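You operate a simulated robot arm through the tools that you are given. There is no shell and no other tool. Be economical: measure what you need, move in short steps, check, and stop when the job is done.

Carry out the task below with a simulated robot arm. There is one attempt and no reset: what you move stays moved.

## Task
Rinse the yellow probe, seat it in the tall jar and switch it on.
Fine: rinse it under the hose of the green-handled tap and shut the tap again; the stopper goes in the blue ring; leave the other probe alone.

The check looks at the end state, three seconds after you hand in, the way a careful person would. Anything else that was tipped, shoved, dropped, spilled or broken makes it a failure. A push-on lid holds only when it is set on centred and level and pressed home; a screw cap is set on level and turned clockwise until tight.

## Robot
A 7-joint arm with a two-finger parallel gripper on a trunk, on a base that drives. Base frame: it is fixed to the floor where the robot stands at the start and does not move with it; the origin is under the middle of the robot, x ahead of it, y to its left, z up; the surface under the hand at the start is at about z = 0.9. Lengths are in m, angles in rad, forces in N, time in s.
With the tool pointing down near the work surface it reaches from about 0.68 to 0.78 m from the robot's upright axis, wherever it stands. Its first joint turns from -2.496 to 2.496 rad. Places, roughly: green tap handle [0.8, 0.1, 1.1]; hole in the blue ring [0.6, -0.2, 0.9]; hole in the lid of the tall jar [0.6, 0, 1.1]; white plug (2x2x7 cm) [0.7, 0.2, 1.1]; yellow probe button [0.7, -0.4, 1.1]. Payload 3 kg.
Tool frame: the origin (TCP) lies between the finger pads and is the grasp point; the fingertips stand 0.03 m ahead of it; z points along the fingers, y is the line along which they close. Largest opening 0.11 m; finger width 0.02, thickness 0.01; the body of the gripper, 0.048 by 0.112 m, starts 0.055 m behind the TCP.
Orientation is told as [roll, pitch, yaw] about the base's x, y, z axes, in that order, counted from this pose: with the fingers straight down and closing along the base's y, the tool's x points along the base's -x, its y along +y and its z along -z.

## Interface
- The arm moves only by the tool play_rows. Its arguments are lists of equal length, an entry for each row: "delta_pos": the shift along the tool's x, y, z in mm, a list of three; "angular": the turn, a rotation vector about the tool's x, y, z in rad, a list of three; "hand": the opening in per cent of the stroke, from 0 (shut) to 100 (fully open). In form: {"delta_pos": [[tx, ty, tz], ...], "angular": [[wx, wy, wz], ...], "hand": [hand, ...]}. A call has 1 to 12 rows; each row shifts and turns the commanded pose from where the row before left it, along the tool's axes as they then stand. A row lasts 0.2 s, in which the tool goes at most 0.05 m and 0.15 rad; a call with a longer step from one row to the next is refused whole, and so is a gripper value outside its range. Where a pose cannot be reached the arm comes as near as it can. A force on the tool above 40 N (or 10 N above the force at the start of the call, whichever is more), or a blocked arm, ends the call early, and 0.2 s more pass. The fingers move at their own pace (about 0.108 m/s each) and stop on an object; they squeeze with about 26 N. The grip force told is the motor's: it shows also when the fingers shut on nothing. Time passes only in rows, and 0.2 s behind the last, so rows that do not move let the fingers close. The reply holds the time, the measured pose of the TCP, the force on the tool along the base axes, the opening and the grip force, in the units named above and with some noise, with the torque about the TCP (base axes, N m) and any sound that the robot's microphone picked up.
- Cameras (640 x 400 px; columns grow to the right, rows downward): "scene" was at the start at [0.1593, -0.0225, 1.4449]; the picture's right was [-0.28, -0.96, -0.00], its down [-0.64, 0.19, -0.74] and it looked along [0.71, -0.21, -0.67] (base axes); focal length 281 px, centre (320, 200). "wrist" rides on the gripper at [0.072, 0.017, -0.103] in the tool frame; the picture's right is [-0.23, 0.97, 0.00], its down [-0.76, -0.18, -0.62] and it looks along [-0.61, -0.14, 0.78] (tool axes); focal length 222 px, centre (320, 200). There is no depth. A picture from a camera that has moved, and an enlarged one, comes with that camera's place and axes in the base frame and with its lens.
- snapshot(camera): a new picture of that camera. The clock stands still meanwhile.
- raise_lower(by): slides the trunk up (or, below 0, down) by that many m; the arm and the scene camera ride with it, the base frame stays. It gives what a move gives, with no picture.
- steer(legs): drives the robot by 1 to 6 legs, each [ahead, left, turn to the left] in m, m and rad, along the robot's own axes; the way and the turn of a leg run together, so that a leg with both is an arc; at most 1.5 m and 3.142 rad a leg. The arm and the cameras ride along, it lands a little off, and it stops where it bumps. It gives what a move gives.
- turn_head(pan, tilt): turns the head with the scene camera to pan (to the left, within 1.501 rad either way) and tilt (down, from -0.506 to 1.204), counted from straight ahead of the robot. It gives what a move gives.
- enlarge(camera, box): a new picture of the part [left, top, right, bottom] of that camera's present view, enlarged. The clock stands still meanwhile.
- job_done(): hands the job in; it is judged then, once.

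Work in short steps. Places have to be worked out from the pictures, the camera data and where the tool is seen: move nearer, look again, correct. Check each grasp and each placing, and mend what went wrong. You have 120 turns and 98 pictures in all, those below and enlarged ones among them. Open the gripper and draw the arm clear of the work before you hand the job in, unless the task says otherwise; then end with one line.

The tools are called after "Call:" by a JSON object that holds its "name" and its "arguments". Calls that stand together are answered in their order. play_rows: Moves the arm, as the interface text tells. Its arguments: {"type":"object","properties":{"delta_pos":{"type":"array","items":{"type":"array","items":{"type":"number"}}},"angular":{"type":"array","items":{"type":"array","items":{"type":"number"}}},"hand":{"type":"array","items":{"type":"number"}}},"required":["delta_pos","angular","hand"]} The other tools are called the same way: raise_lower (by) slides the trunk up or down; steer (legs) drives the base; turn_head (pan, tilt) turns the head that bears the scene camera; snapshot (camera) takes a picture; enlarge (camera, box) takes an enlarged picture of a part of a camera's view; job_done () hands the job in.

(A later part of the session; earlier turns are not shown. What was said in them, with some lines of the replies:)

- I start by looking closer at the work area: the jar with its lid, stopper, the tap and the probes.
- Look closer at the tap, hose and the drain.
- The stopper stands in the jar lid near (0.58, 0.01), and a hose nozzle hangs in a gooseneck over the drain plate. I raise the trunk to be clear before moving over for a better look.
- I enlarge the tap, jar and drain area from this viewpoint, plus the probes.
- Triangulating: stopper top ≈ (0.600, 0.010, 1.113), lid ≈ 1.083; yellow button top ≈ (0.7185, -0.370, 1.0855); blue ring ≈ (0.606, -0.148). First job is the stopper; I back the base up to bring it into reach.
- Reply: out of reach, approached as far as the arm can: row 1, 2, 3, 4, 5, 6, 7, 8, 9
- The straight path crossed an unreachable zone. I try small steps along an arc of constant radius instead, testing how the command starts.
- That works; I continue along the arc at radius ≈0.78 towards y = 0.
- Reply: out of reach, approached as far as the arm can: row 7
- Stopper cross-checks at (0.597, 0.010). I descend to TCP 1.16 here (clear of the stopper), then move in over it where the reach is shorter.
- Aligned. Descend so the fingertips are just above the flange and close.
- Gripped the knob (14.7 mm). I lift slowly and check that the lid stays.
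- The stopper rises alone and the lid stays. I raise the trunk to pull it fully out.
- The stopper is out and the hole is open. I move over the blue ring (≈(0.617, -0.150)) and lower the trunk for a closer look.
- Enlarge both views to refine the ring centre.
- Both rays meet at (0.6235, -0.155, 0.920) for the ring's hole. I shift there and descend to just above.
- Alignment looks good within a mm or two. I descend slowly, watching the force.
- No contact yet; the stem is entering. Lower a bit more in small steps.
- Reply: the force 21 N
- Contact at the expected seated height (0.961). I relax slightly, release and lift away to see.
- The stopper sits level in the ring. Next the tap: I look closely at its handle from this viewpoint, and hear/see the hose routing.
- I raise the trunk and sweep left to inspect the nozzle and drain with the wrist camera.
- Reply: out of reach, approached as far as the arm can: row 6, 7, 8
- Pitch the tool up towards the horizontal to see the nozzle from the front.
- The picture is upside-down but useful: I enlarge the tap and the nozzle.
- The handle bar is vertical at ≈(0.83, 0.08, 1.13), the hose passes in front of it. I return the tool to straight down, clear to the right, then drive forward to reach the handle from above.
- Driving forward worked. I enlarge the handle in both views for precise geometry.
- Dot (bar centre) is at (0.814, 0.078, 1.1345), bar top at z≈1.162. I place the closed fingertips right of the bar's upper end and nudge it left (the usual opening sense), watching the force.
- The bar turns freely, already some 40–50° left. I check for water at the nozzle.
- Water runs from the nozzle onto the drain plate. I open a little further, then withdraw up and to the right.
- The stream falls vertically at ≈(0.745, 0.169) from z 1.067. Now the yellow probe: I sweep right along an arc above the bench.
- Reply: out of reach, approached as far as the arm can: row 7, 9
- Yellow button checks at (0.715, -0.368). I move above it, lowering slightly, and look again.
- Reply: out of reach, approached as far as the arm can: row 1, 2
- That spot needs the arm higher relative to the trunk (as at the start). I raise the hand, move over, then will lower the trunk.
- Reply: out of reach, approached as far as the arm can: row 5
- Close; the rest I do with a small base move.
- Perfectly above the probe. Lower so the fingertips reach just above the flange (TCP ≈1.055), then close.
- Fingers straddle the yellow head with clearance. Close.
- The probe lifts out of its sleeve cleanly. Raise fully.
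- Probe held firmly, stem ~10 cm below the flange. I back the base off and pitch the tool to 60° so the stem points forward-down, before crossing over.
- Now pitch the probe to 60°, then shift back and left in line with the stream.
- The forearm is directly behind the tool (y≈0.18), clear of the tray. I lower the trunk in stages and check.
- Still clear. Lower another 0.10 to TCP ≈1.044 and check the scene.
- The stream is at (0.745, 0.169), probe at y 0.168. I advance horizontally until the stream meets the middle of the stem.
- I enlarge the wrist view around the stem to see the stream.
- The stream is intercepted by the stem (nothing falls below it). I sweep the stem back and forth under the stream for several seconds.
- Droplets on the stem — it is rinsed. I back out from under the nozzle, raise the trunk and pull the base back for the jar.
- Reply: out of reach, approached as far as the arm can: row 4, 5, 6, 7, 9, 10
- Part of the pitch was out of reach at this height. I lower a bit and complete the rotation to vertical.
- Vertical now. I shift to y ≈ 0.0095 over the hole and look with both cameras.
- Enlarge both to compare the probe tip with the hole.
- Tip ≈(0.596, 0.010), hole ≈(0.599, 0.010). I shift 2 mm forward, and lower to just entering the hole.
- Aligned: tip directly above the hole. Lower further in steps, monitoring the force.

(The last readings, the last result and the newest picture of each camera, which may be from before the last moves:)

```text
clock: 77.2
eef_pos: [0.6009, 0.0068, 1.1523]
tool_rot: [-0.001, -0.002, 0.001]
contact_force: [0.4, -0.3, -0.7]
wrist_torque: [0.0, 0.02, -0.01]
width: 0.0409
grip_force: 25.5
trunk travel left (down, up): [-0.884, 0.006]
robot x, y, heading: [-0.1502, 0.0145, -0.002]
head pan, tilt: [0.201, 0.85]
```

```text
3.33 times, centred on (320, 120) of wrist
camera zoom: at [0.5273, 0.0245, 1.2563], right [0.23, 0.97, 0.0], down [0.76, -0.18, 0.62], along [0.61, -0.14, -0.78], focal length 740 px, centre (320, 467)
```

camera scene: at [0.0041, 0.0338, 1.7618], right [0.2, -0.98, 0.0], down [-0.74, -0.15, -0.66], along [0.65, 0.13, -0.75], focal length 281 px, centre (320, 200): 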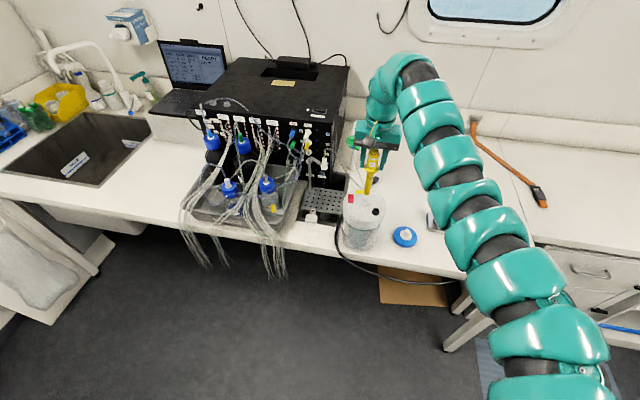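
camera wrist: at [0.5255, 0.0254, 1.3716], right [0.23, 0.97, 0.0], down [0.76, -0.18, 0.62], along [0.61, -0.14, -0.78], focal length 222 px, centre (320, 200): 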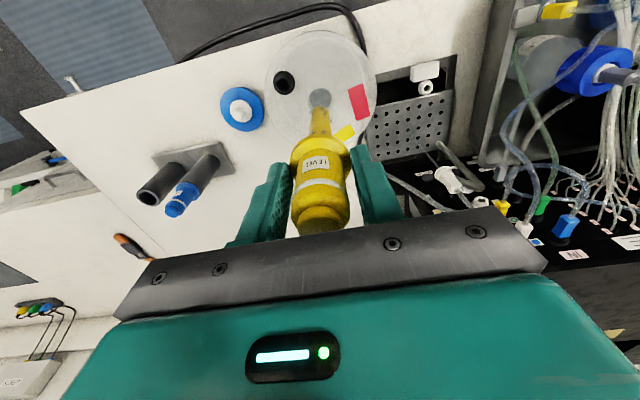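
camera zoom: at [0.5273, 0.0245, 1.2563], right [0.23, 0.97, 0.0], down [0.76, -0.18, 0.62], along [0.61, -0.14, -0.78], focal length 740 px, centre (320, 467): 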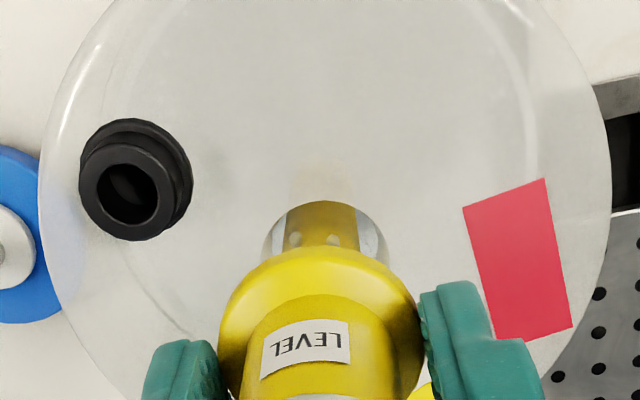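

The stem is in the hole; nudge 1.5 mm left to centre it, then lower until the flange seats.

Call:
{"name": "play_rows", "arguments": {"delta_pos": [[0, 1.5, 0], [0, 0, 5], [0, 0, 5], [0, 0, 4], [0, 0, 3], [0, 0, 2]], "angular": [[0, 0, 0], [0, 0, 0], [0, 0, 0], [0, 0, 0], [0, 0, 0], [0, 0, 0]], "hand": [0, 0, 0, 0, 0, 0]}}

Call:
{"name": "enlarge", "arguments": {"camera": "wrist", "box": [260, 60, 380, 180]}}

```text
clock: 78.7
eef_pos: [0.6008, 0.0099, 1.1342]
tool_rot: [-0.001, -0.004, 0.001]
contact_force: [-1.6, 0.8, 0.1]
wrist_torque: [0.06, 0.15, 0.0]
width: 0.0406
grip_force: 25.8
trunk travel left (down, up): [-0.884, 0.006]
robot x, y, heading: [-0.1497, 0.0145, -0.004]
head pan, tilt: [0.201, 0.85]
```

```text
3.33 times, centred on (320, 120) of wrist
camera zoom: at [0.5279, 0.0264, 1.2381], right [0.23, 0.97, 0.0], down [0.76, -0.18, 0.62], along [0.61, -0.14, -0.78], focal length 740 px, centre (320, 467)
```

zoom: 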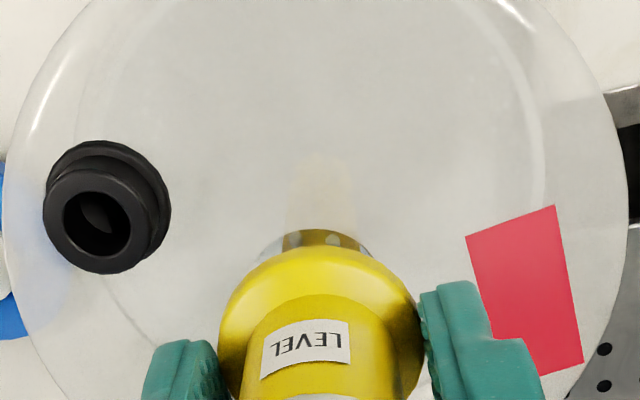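

Small sideways touch (Fx −1.6 N): ease back 1 mm and continue down.

Call:
{"name": "play_rows", "arguments": {"delta_pos": [[1, -0.5, 2], [0, 0, 3], [0, 0, 3], [0, 0, 2]], "angular": [[0, 0, 0], [0, 0, 0], [0, 0, 0], [0, 0, 0]], "hand": [0, 0, 0, 0]}}

Call:
{"name": "enlarge", "arguments": {"camera": "wrist", "box": [260, 60, 380, 180]}}

```text
clock: 79.7
eef_pos: [0.5995, 0.0093, 1.1236]
tool_rot: [0.0, -0.002, 0.0]
contact_force: [-0.9, -0.1, -0.2]
wrist_torque: [-0.01, 0.01, 0.0]
width: 0.0406
grip_force: 26.0
trunk travel left (down, up): [-0.884, 0.006]
robot x, y, heading: [-0.1502, 0.0152, -0.0]
head pan, tilt: [0.201, 0.85]
```

```text
3.33 times, centred on (320, 120) of wrist
camera zoom: at [0.5273, 0.0259, 1.2277], right [0.23, 0.97, 0.0], down [0.76, -0.18, 0.62], along [0.61, -0.14, -0.78], focal length 740 px, centre (320, 467)
```

zoom: 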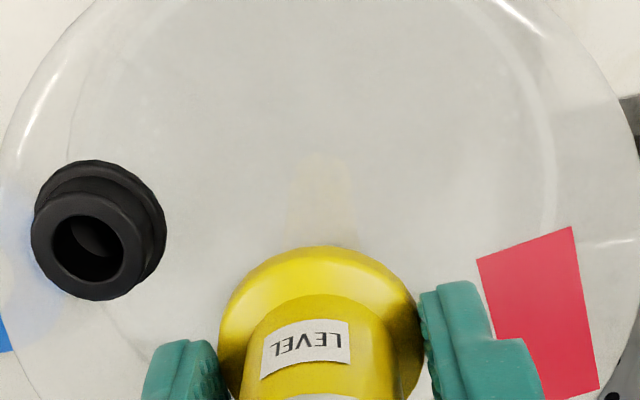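

Nearly at the lid, no force yet. Keep lowering in 2 mm steps until contact.

Call:
{"name": "play_rows", "arguments": {"delta_pos": [[0, 0, 2], [0, 0, 2], [0, 0, 2]], "angular": [[0, 0, 0], [0, 0, 0], [0, 0, 0]], "hand": [0, 0, 0]}}

```text
clock: 80.5
eef_pos: [0.6009, 0.0099, 1.1179]
tool_rot: [0.0, -0.001, 0.0]
contact_force: [-0.2, 0.0, 1.4]
wrist_torque: [0.01, 0.03, -0.03]
width: 0.0406
grip_force: 25.9
trunk travel left (down, up): [-0.884, 0.006]
robot x, y, heading: [-0.1484, 0.0165, 0.001]
head pan, tilt: [0.201, 0.85]
```

Call:
{"name": "play_rows", "arguments": {"delta_pos": [[0, 0, 2], [0, 0, 1]], "angular": [[0, 0, 0], [0, 0, 0]], "hand": [0, 0]}}

Call:
{"name": "enlarge", "arguments": {"camera": "scene", "box": [335, 140, 405, 250]}}

```text
clock: 81.0
eef_pos: [0.6, 0.0089, 1.1171]
tool_rot: [-0.001, -0.005, 0.001]
contact_force: [4.2, 2.2, 20.8]
wrist_torque: [-0.01, 0.14, 0.03]
width: 0.0409
grip_force: 26.2
trunk travel left (down, up): [-0.884, 0.006]
robot x, y, heading: [-0.151, 0.0143, -0.0]
head pan, tilt: [0.201, 0.85]
```

```text
3.64 times, centred on (370, 195) of scene
camera zoom: at [0.002, 0.0336, 1.7623], right [0.2, -0.98, 0.0], down [-0.74, -0.15, -0.66], along [0.65, 0.13, -0.75], focal length 1020 px, centre (138, 218)
```

zoom: 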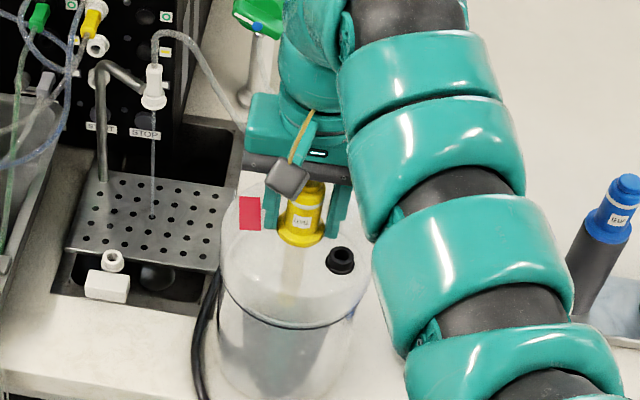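

Seated with 21 N contact. Relax, open and rise to check.

Call:
{"name": "play_rows", "arguments": {"delta_pos": [[0, 0, -2], [0, 0, 0], [0, 0, 0], [0, 0, -20], [0, 0, -30], [0, 0, -35], [0, 0, -5]], "angular": [[0, 0, 0], [0, 0, 0], [0, 0, 0], [0, 0, 0], [0, 0, 0], [0, 0, 0], [0, 0, 0]], "hand": [0, 60, 60, 60, 60, 60, 60]}}

Call:
{"name": "enlarge", "arguments": {"camera": "scene", "box": [335, 140, 405, 250]}}

Call:
{"name": "enlarge", "arguments": {"camera": "wrist", "box": [240, 60, 400, 220]}}

```text
clock: 82.7
eef_pos: [0.5991, 0.01, 1.2074]
tool_rot: [0.0, -0.004, 0.001]
contact_force: [-0.5, 0.5, -0.4]
wrist_torque: [0.01, 0.01, 0.02]
width: 0.0662
grip_force: 0.1
trunk travel left (down, up): [-0.884, 0.006]
robot x, y, heading: [-0.1507, 0.016, 0.004]
head pan, tilt: [0.201, 0.85]
```

```text
3.64 times, centred on (370, 195) of scene
camera zoom: at [0.0044, 0.0336, 1.7617], right [0.2, -0.98, 0.0], down [-0.74, -0.15, -0.66], along [0.65, 0.13, -0.75], focal length 1020 px, centre (138, 218)
```

zoom: 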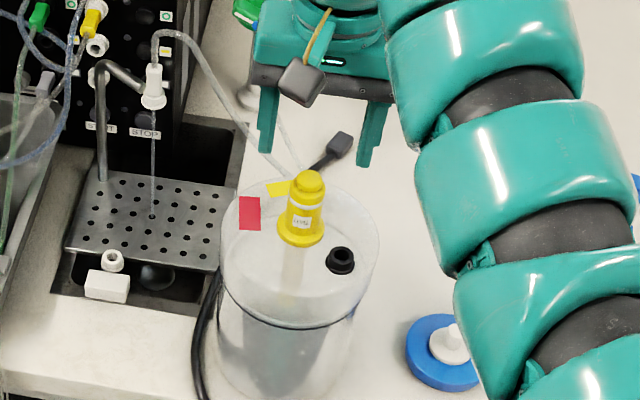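

```text
2.50 times, centred on (320, 140) of wrist
camera zoom: at [0.5274, 0.0267, 1.3114], right [0.23, 0.97, 0.0], down [0.76, -0.18, 0.62], along [0.61, -0.14, -0.78], focal length 555 px, centre (320, 350)
```

zoom: 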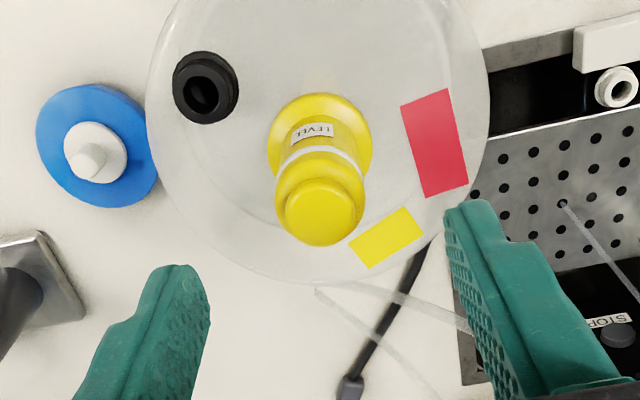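

Probe seated upright. Now close the fingers and press the button at (0.600, 0.0095, ~1.147), slowly and once.

Call:
{"name": "play_rows", "arguments": {"delta_pos": [[-1.5, 0, 0], [0, 0, 0], [0, 0, 0], [0, 0, 12], [0, 0, 10], [0, 0, 5], [0, 0, 2]], "angular": [[0, 0, 0], [0, 0, 0], [0, 0, 0], [0, 0, 0], [0, 0, 0], [0, 0, 0], [0, 0, 0]], "hand": [0, 0, 0, 0, 0, 0, 0]}}

```text
clock: 84.2
eef_pos: [0.6007, 0.0082, 1.1782]
tool_rot: [0.0, -0.002, -0.001]
contact_force: [-0.3, -0.1, 3.9]
wrist_torque: [-0.03, 0.01, 0.0]
width: 0.0
grip_force: 25.8
trunk travel left (down, up): [-0.884, 0.006]
robot x, y, heading: [-0.1514, 0.0168, 0.003]
head pan, tilt: [0.201, 0.85]
```

Touching the button (3.9 N). Press 4 mm further in small steps and come back.

Call:
{"name": "play_rows", "arguments": {"delta_pos": [[0, 0, 2], [0, 0, 2], [0, 0, 0]], "angular": [[0, 0, 0], [0, 0, 0], [0, 0, 0]], "hand": [0, 0, 0]}}

Call:
{"name": "enlarge", "arguments": {"camera": "scene", "box": [335, 140, 405, 250]}}

```text
clock: 85.0
eef_pos: [0.6009, 0.0081, 1.1753]
tool_rot: [0.002, -0.005, 0.0]
contact_force: [1.5, -1.1, 13.6]
wrist_torque: [-0.01, -0.04, 0.02]
width: 0.0001
grip_force: 26.0
trunk travel left (down, up): [-0.884, 0.006]
robot x, y, heading: [-0.154, 0.0144, 0.001]
head pan, tilt: [0.201, 0.85]
heard: click
```

```text
3.64 times, centred on (370, 195) of scene
camera zoom: at [0.0026, 0.033, 1.7621], right [0.2, -0.98, 0.0], down [-0.74, -0.15, -0.66], along [0.65, 0.13, -0.75], focal length 1020 px, centre (138, 218)
```

zoom: 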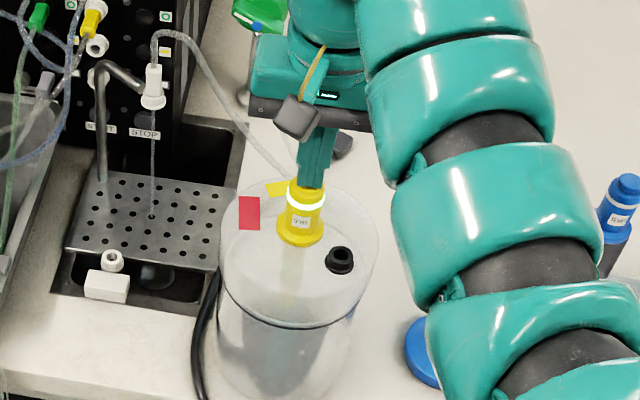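

Click heard and the probe's ring glows: it is on. I lift straight off and check it stays on.

Call:
{"name": "play_rows", "arguments": {"delta_pos": [[0, 0, -5], [0, 0, -15], [0, 0, -25], [0, 0, 0]], "angular": [[0, 0, 0], [0, 0, 0], [0, 0, 0], [0, 0, 0]], "hand": [0, 0, 0, 0]}}

Call:
{"name": "enlarge", "arguments": {"camera": "scene", "box": [335, 110, 405, 250]}}

```text
clock: 86.0
eef_pos: [0.6013, 0.0095, 1.218]
tool_rot: [0.001, -0.002, -0.001]
contact_force: [0.3, 0.1, -0.5]
wrist_torque: [0.0, 0.0, 0.0]
width: 0.0
grip_force: 26.3
trunk travel left (down, up): [-0.884, 0.006]
robot x, y, heading: [-0.1522, 0.0206, -0.002]
head pan, tilt: [0.201, 0.85]
```

```text
2.86 times, centred on (370, 180) of scene
camera zoom: at [0.0044, 0.0335, 1.7617], right [0.2, -0.98, 0.0], down [-0.74, -0.15, -0.66], along [0.65, 0.13, -0.75], focal length 802 px, centre (177, 257)
```

zoom: 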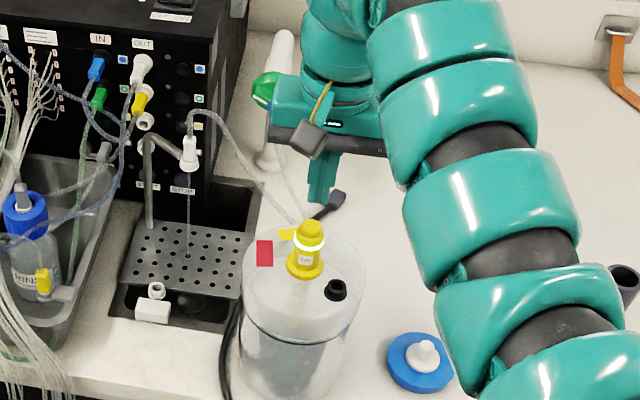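

The probe is on and stays lit. Now shut the tap: drive forward again and look at the handle.

Call:
{"name": "steer", "arguments": {"legs": [[0.215, -0.015, 0]]}}

Call:
{"name": "snapshot", "arguments": {"camera": "scene"}}

Call:
{"name": "enlarge", "arguments": {"camera": "wrist", "box": [310, 80, 450, 220]}}

```text
clock: 87.7
eef_pos: [0.8182, -0.0082, 1.2169]
tool_rot: [-0.001, -0.002, -0.002]
contact_force: [0.3, 0.5, -1.2]
wrist_torque: [-0.01, 0.02, -0.02]
width: 0.0
grip_force: 25.7
trunk travel left (down, up): [-0.884, 0.006]
robot x, y, heading: [0.0661, 0.0017, 0.0]
head pan, tilt: [0.201, 0.85]
```

```text
16 pictures are left
camera scene: at [0.2211, 0.0181, 1.7617], right [0.2, -0.98, 0.0], down [-0.74, -0.15, -0.66], along [0.65, 0.13, -0.75], focal length 281 px, centre (320, 200)
```

scene: 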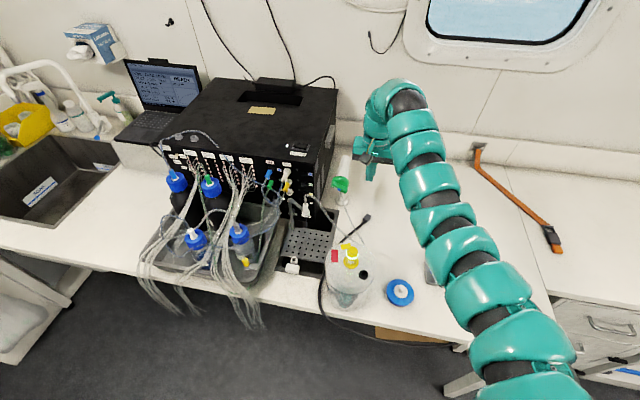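

```text
2.86 times, centred on (380, 150) of wrist
camera zoom: at [0.745, 0.0098, 1.3222], right [0.23, 0.97, 0.0], down [0.76, -0.18, 0.62], along [0.61, -0.14, -0.78], focal length 635 px, centre (149, 343)
```

zoom: 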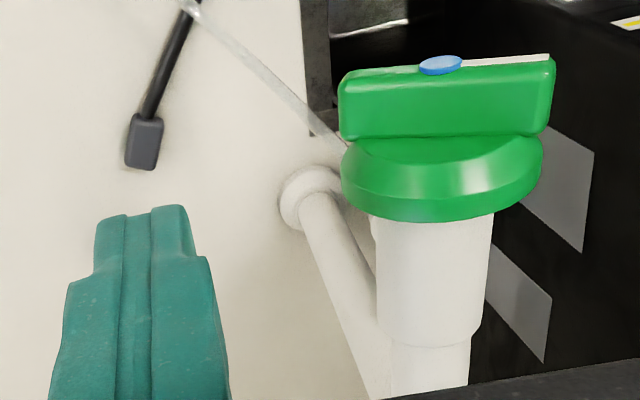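

The bar is horizontal. I push its right end down and around with the fingertips, along an arc to vertical.

Call:
{"name": "play_rows", "arguments": {"delta_pos": [[1, 29, 0], [0, 29, 0], [0, 0, 32], [0, 0, 15], [0, 0, 5], [0, 0, 5], [0, 4.5, 8.6], [0, 0, 0]], "angular": [[0, 0, 0], [0, 0, 0], [0, 0, 0], [0, 0, 0], [0, 0, 0], [0, 0, 0], [0, 0, 0], [0, 0, 0]], "hand": [0, 0, 0, 0, 0, 0, 0, 0]}}

Call:
{"name": "enlarge", "arguments": {"camera": "scene", "box": [310, 140, 380, 220]}}

```text
clock: 89.5
eef_pos: [0.8164, 0.0555, 1.1531]
tool_rot: [-0.001, -0.003, 0.001]
contact_force: [-0.3, -0.5, -0.2]
wrist_torque: [-0.05, -0.04, -0.01]
width: 0.0004
grip_force: 26.0
trunk travel left (down, up): [-0.884, 0.006]
robot x, y, heading: [0.0641, 0.0037, 0.002]
head pan, tilt: [0.201, 0.85]
```

```text
5.00 times, centred on (345, 180) of scene
camera zoom: at [0.2199, 0.0179, 1.7618], right [0.2, -0.98, 0.0], down [-0.74, -0.15, -0.66], along [0.65, 0.13, -0.75], focal length 1403 px, centre (195, 300)
```

zoom: 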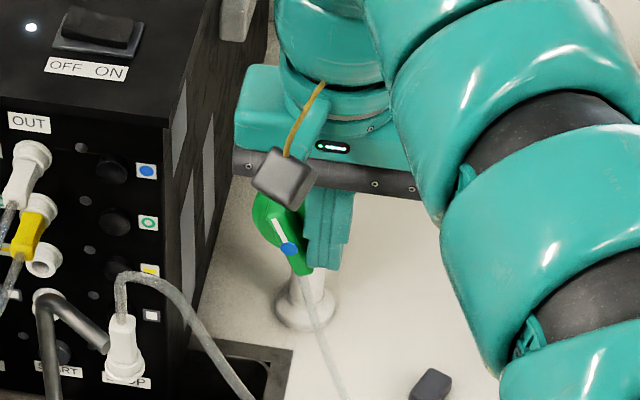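

Turning nicely. Finish the arc to vertical and gently press against the bar's side.

Call:
{"name": "play_rows", "arguments": {"delta_pos": [[0, 4, 4], [0, 3, 2.5], [0, 1, 0], [0, 0, 0]], "angular": [[0, 0, 0], [0, 0, 0], [0, 0, 0], [0, 0, 0]], "hand": [0, 0, 0, 0]}}

Call:
{"name": "enlarge", "arguments": {"camera": "scene", "box": [280, 150, 370, 270]}}

```text
clock: 90.5
eef_pos: [0.8168, 0.0582, 1.1475]
tool_rot: [0.003, -0.005, -0.005]
contact_force: [4.4, -16.4, 13.5]
wrist_torque: [0.03, 0.0, -0.02]
width: 0.0001
grip_force: 25.6
trunk travel left (down, up): [-0.884, 0.006]
robot x, y, heading: [0.0662, 0.0024, 0.001]
head pan, tilt: [0.201, 0.85]
```

```text
3.33 times, centred on (325, 210) of scene
camera zoom: at [0.219, 0.0146, 1.762], right [0.2, -0.98, 0.0], down [-0.74, -0.15, -0.66], along [0.65, 0.13, -0.75], focal length 935 px, centre (303, 167)
```

zoom: 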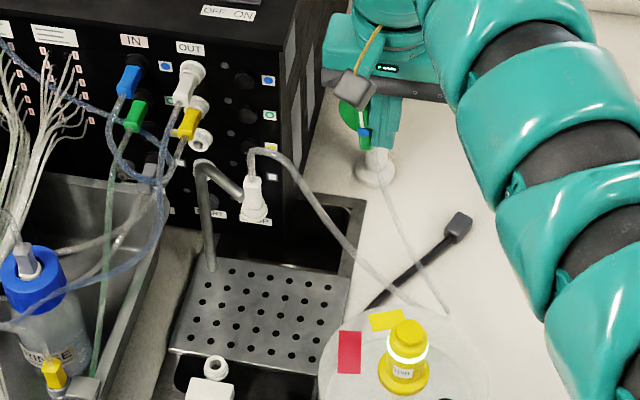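

The stream has stopped and the handle is against its shut stop. Withdraw right, then up, and check.

Call:
{"name": "play_rows", "arguments": {"delta_pos": [[0, -8, 0], [0, -20, -5], [0, -25, -30], [15, -20, -35], [0, 0, 0]], "angular": [[0, 0, 0], [0, 0, 0], [0, 0, 0], [0, 0, 0], [0, 0, 0]], "hand": [0, 0, 0, 0, 40]}}

Call:
{"name": "enlarge", "arguments": {"camera": "scene", "box": [280, 150, 370, 270]}}

Call:
{"name": "enlarge", "arguments": {"camera": "scene", "box": [310, 140, 380, 220]}}

```text
clock: 91.7
eef_pos: [0.8007, -0.0077, 1.2171]
tool_rot: [0.0, -0.003, -0.003]
contact_force: [0.0, -0.6, 0.7]
wrist_torque: [0.02, 0.04, -0.02]
width: 0.0443
grip_force: 0.0
trunk travel left (down, up): [-0.884, 0.006]
robot x, y, heading: [0.0654, 0.0015, -0.002]
head pan, tilt: [0.201, 0.85]
```

```text
3.33 times, centred on (325, 210) of scene
camera zoom: at [0.2214, 0.0201, 1.7616], right [0.2, -0.98, 0.0], down [-0.74, -0.15, -0.66], along [0.65, 0.13, -0.75], focal length 935 px, centre (303, 167)
```

zoom: 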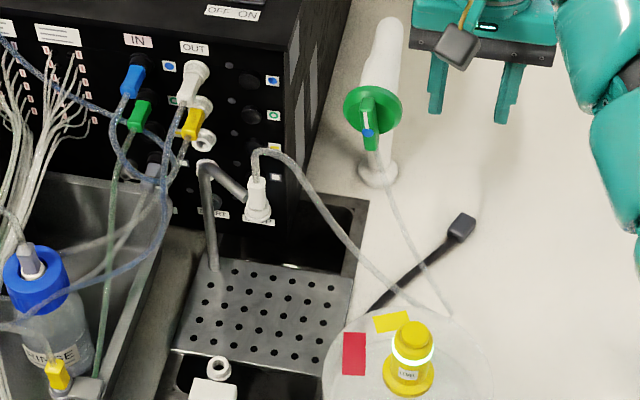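

```text
5.00 times, centred on (345, 180) of scene
camera zoom: at [0.2214, 0.0201, 1.7616], right [0.2, -0.98, 0.0], down [-0.74, -0.15, -0.66], along [0.65, 0.13, -0.75], focal length 1403 px, centre (195, 300)
```

zoom: 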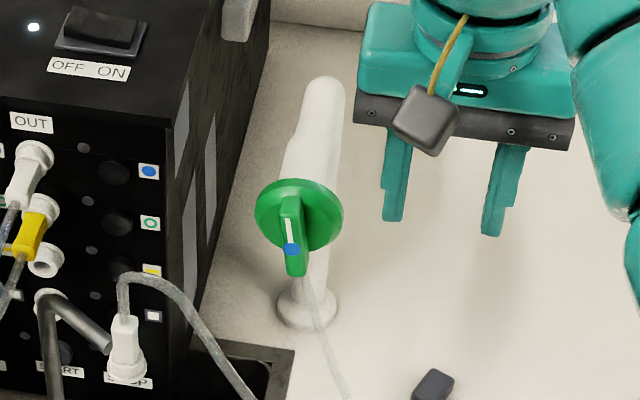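

Tap is shut with no flow, probe lit. I draw the arm to the side and back clear of the work, then take a last look.

Call:
{"name": "play_rows", "arguments": {"delta_pos": [[0, -45, -5], [0, -45, -5], [0, -40, 0], [0, 0, 0]], "angular": [[0, 0, 0], [0, 0, 0], [0, 0, 0], [0, 0, 0]], "hand": [60, 80, 80, 80]}}

Call:
{"name": "steer", "arguments": {"legs": [[-0.35, 0, 0]]}}

Call:
{"name": "snapshot", "arguments": {"camera": "scene"}}

Call:
{"name": "enlarge", "arguments": {"camera": "scene", "box": [270, 100, 480, 240]}}

```text
clock: 92.7
eef_pos: [0.8018, -0.1392, 1.2272]
tool_rot: [0.0, -0.001, 0.0]
contact_force: [-0.4, -0.9, 0.4]
wrist_torque: [-0.01, 0.0, -0.01]
width: 0.0879
grip_force: 0.0
trunk travel left (down, up): [-0.884, 0.006]
robot x, y, heading: [0.0654, 0.0007, 0.001]
head pan, tilt: [0.201, 0.85]
```

```text
clock: 95.1
eef_pos: [0.4725, -0.1453, 1.2254]
tool_rot: [0.0, -0.001, -0.008]
contact_force: [-0.1, 0.3, 0.3]
wrist_torque: [0.0, 0.03, 0.0]
width: 0.0877
grip_force: 0.0
trunk travel left (down, up): [-0.884, 0.006]
robot x, y, heading: [-0.2647, -0.0003, -0.009]
head pan, tilt: [0.201, 0.85]
stopped in leg 1: the robot was blocked; the commanded pose is now the measured one
```

```text
10 pictures are left
camera scene: at [-0.1071, 0.0151, 1.7615], right [0.19, -0.98, 0.0], down [-0.74, -0.15, -0.66], along [0.65, 0.13, -0.75], focal length 281 px, centre (320, 200)
```

scene: 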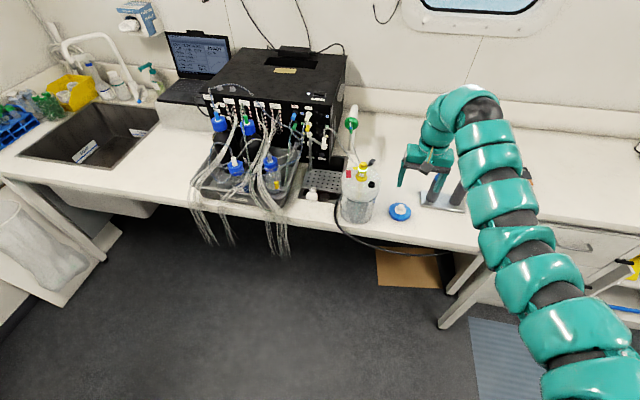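

```text
2.86 times, centred on (375, 170) of scene
camera zoom: at [-0.1071, 0.0151, 1.7615], right [0.19, -0.98, 0.0], down [-0.74, -0.15, -0.66], along [0.65, 0.13, -0.75], focal length 802 px, centre (163, 286)
```

zoom: 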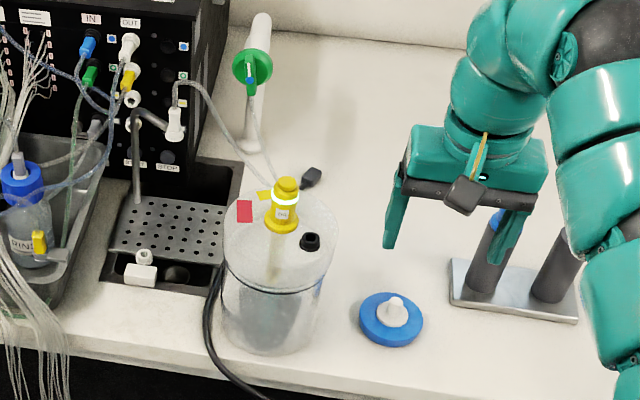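

All is in place; the base touched something behind at the end, so I ease forward a little and look to the sides to see what it was.

Call:
{"name": "steer", "arguments": {"legs": [[0.05, 0, 0]]}}

Call:
{"name": "turn_head", "arguments": {"pan": 1.5, "tilt": 0.5}}

Call:
{"name": "snapshot", "arguments": {"camera": "scene"}}

Call:
{"name": "turn_head", "arguments": {"pan": -1.5, "tilt": 0.6}}

Call:
{"name": "snapshot", "arguments": {"camera": "scene"}}

```text
clock: 96.0
eef_pos: [0.5236, -0.1444, 1.2248]
tool_rot: [0.0, 0.0, -0.004]
contact_force: [0.3, 0.9, 0.5]
wrist_torque: [-0.01, 0.06, -0.03]
width: 0.0882
grip_force: 0.1
trunk travel left (down, up): [-0.884, 0.006]
robot x, y, heading: [-0.219, 0.0015, -0.011]
head pan, tilt: [0.201, 0.85]
```

```text
clock: 97.5
eef_pos: [0.5216, -0.1436, 1.2262]
tool_rot: [0.0, -0.002, -0.006]
contact_force: [-0.6, 0.6, -0.5]
wrist_torque: [0.02, -0.01, 0.02]
width: 0.0881
grip_force: 0.0
trunk travel left (down, up): [-0.884, 0.006]
robot x, y, heading: [-0.2174, 0.0019, -0.008]
head pan, tilt: [1.499, 0.499]
```

```text
8 pictures are left
camera scene: at [-0.1287, 0.0912, 1.7917], right [1.0, -0.08, 0.0], down [-0.04, -0.48, -0.88], along [0.07, 0.88, -0.48], focal length 281 px, centre (320, 200)
```

scene: 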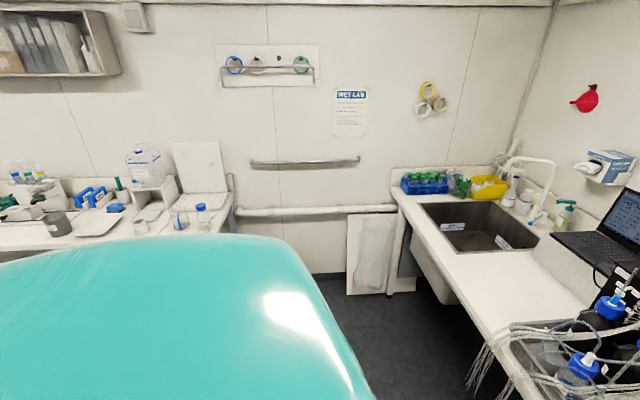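

```text
clock: 100.1
eef_pos: [0.5222, -0.1438, 1.2262]
tool_rot: [-0.001, -0.003, -0.007]
contact_force: [-0.6, -0.1, -0.2]
wrist_torque: [0.02, 0.02, 0.0]
width: 0.0881
grip_force: 0.1
trunk travel left (down, up): [-0.884, 0.006]
robot x, y, heading: [-0.2124, -0.0024, -0.002]
head pan, tilt: [-1.499, 0.6]
```

```text
7 pictures are left
camera scene: at [-0.1301, -0.0877, 1.7827], right [-1.0, -0.07, 0.0], down [-0.04, 0.56, -0.83], along [0.06, -0.82, -0.56], focal length 281 px, centre (320, 200)
```

scene: 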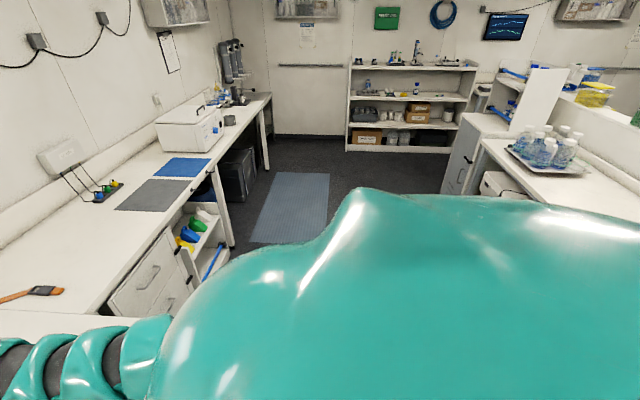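

The base touched only the fixed bench behind it, and nothing there is disturbed. The stopper is in the ring, the probe is rinsed, seated and lit, the tap is shut, and the arm is clear, so I hand in.

Call:
{"name": "job_done", "arguments": {}}

```text
The job is handed in.
```

The yellow probe is rinsed, seated in the tall jar and switched on. The stopper is in the blue ring, the green tap is shut, and the other probe was not touched. While backing away at the end the base bumped the bench behind it. I saw nothing disturbed from either side, but the camera cannot see directly behind.
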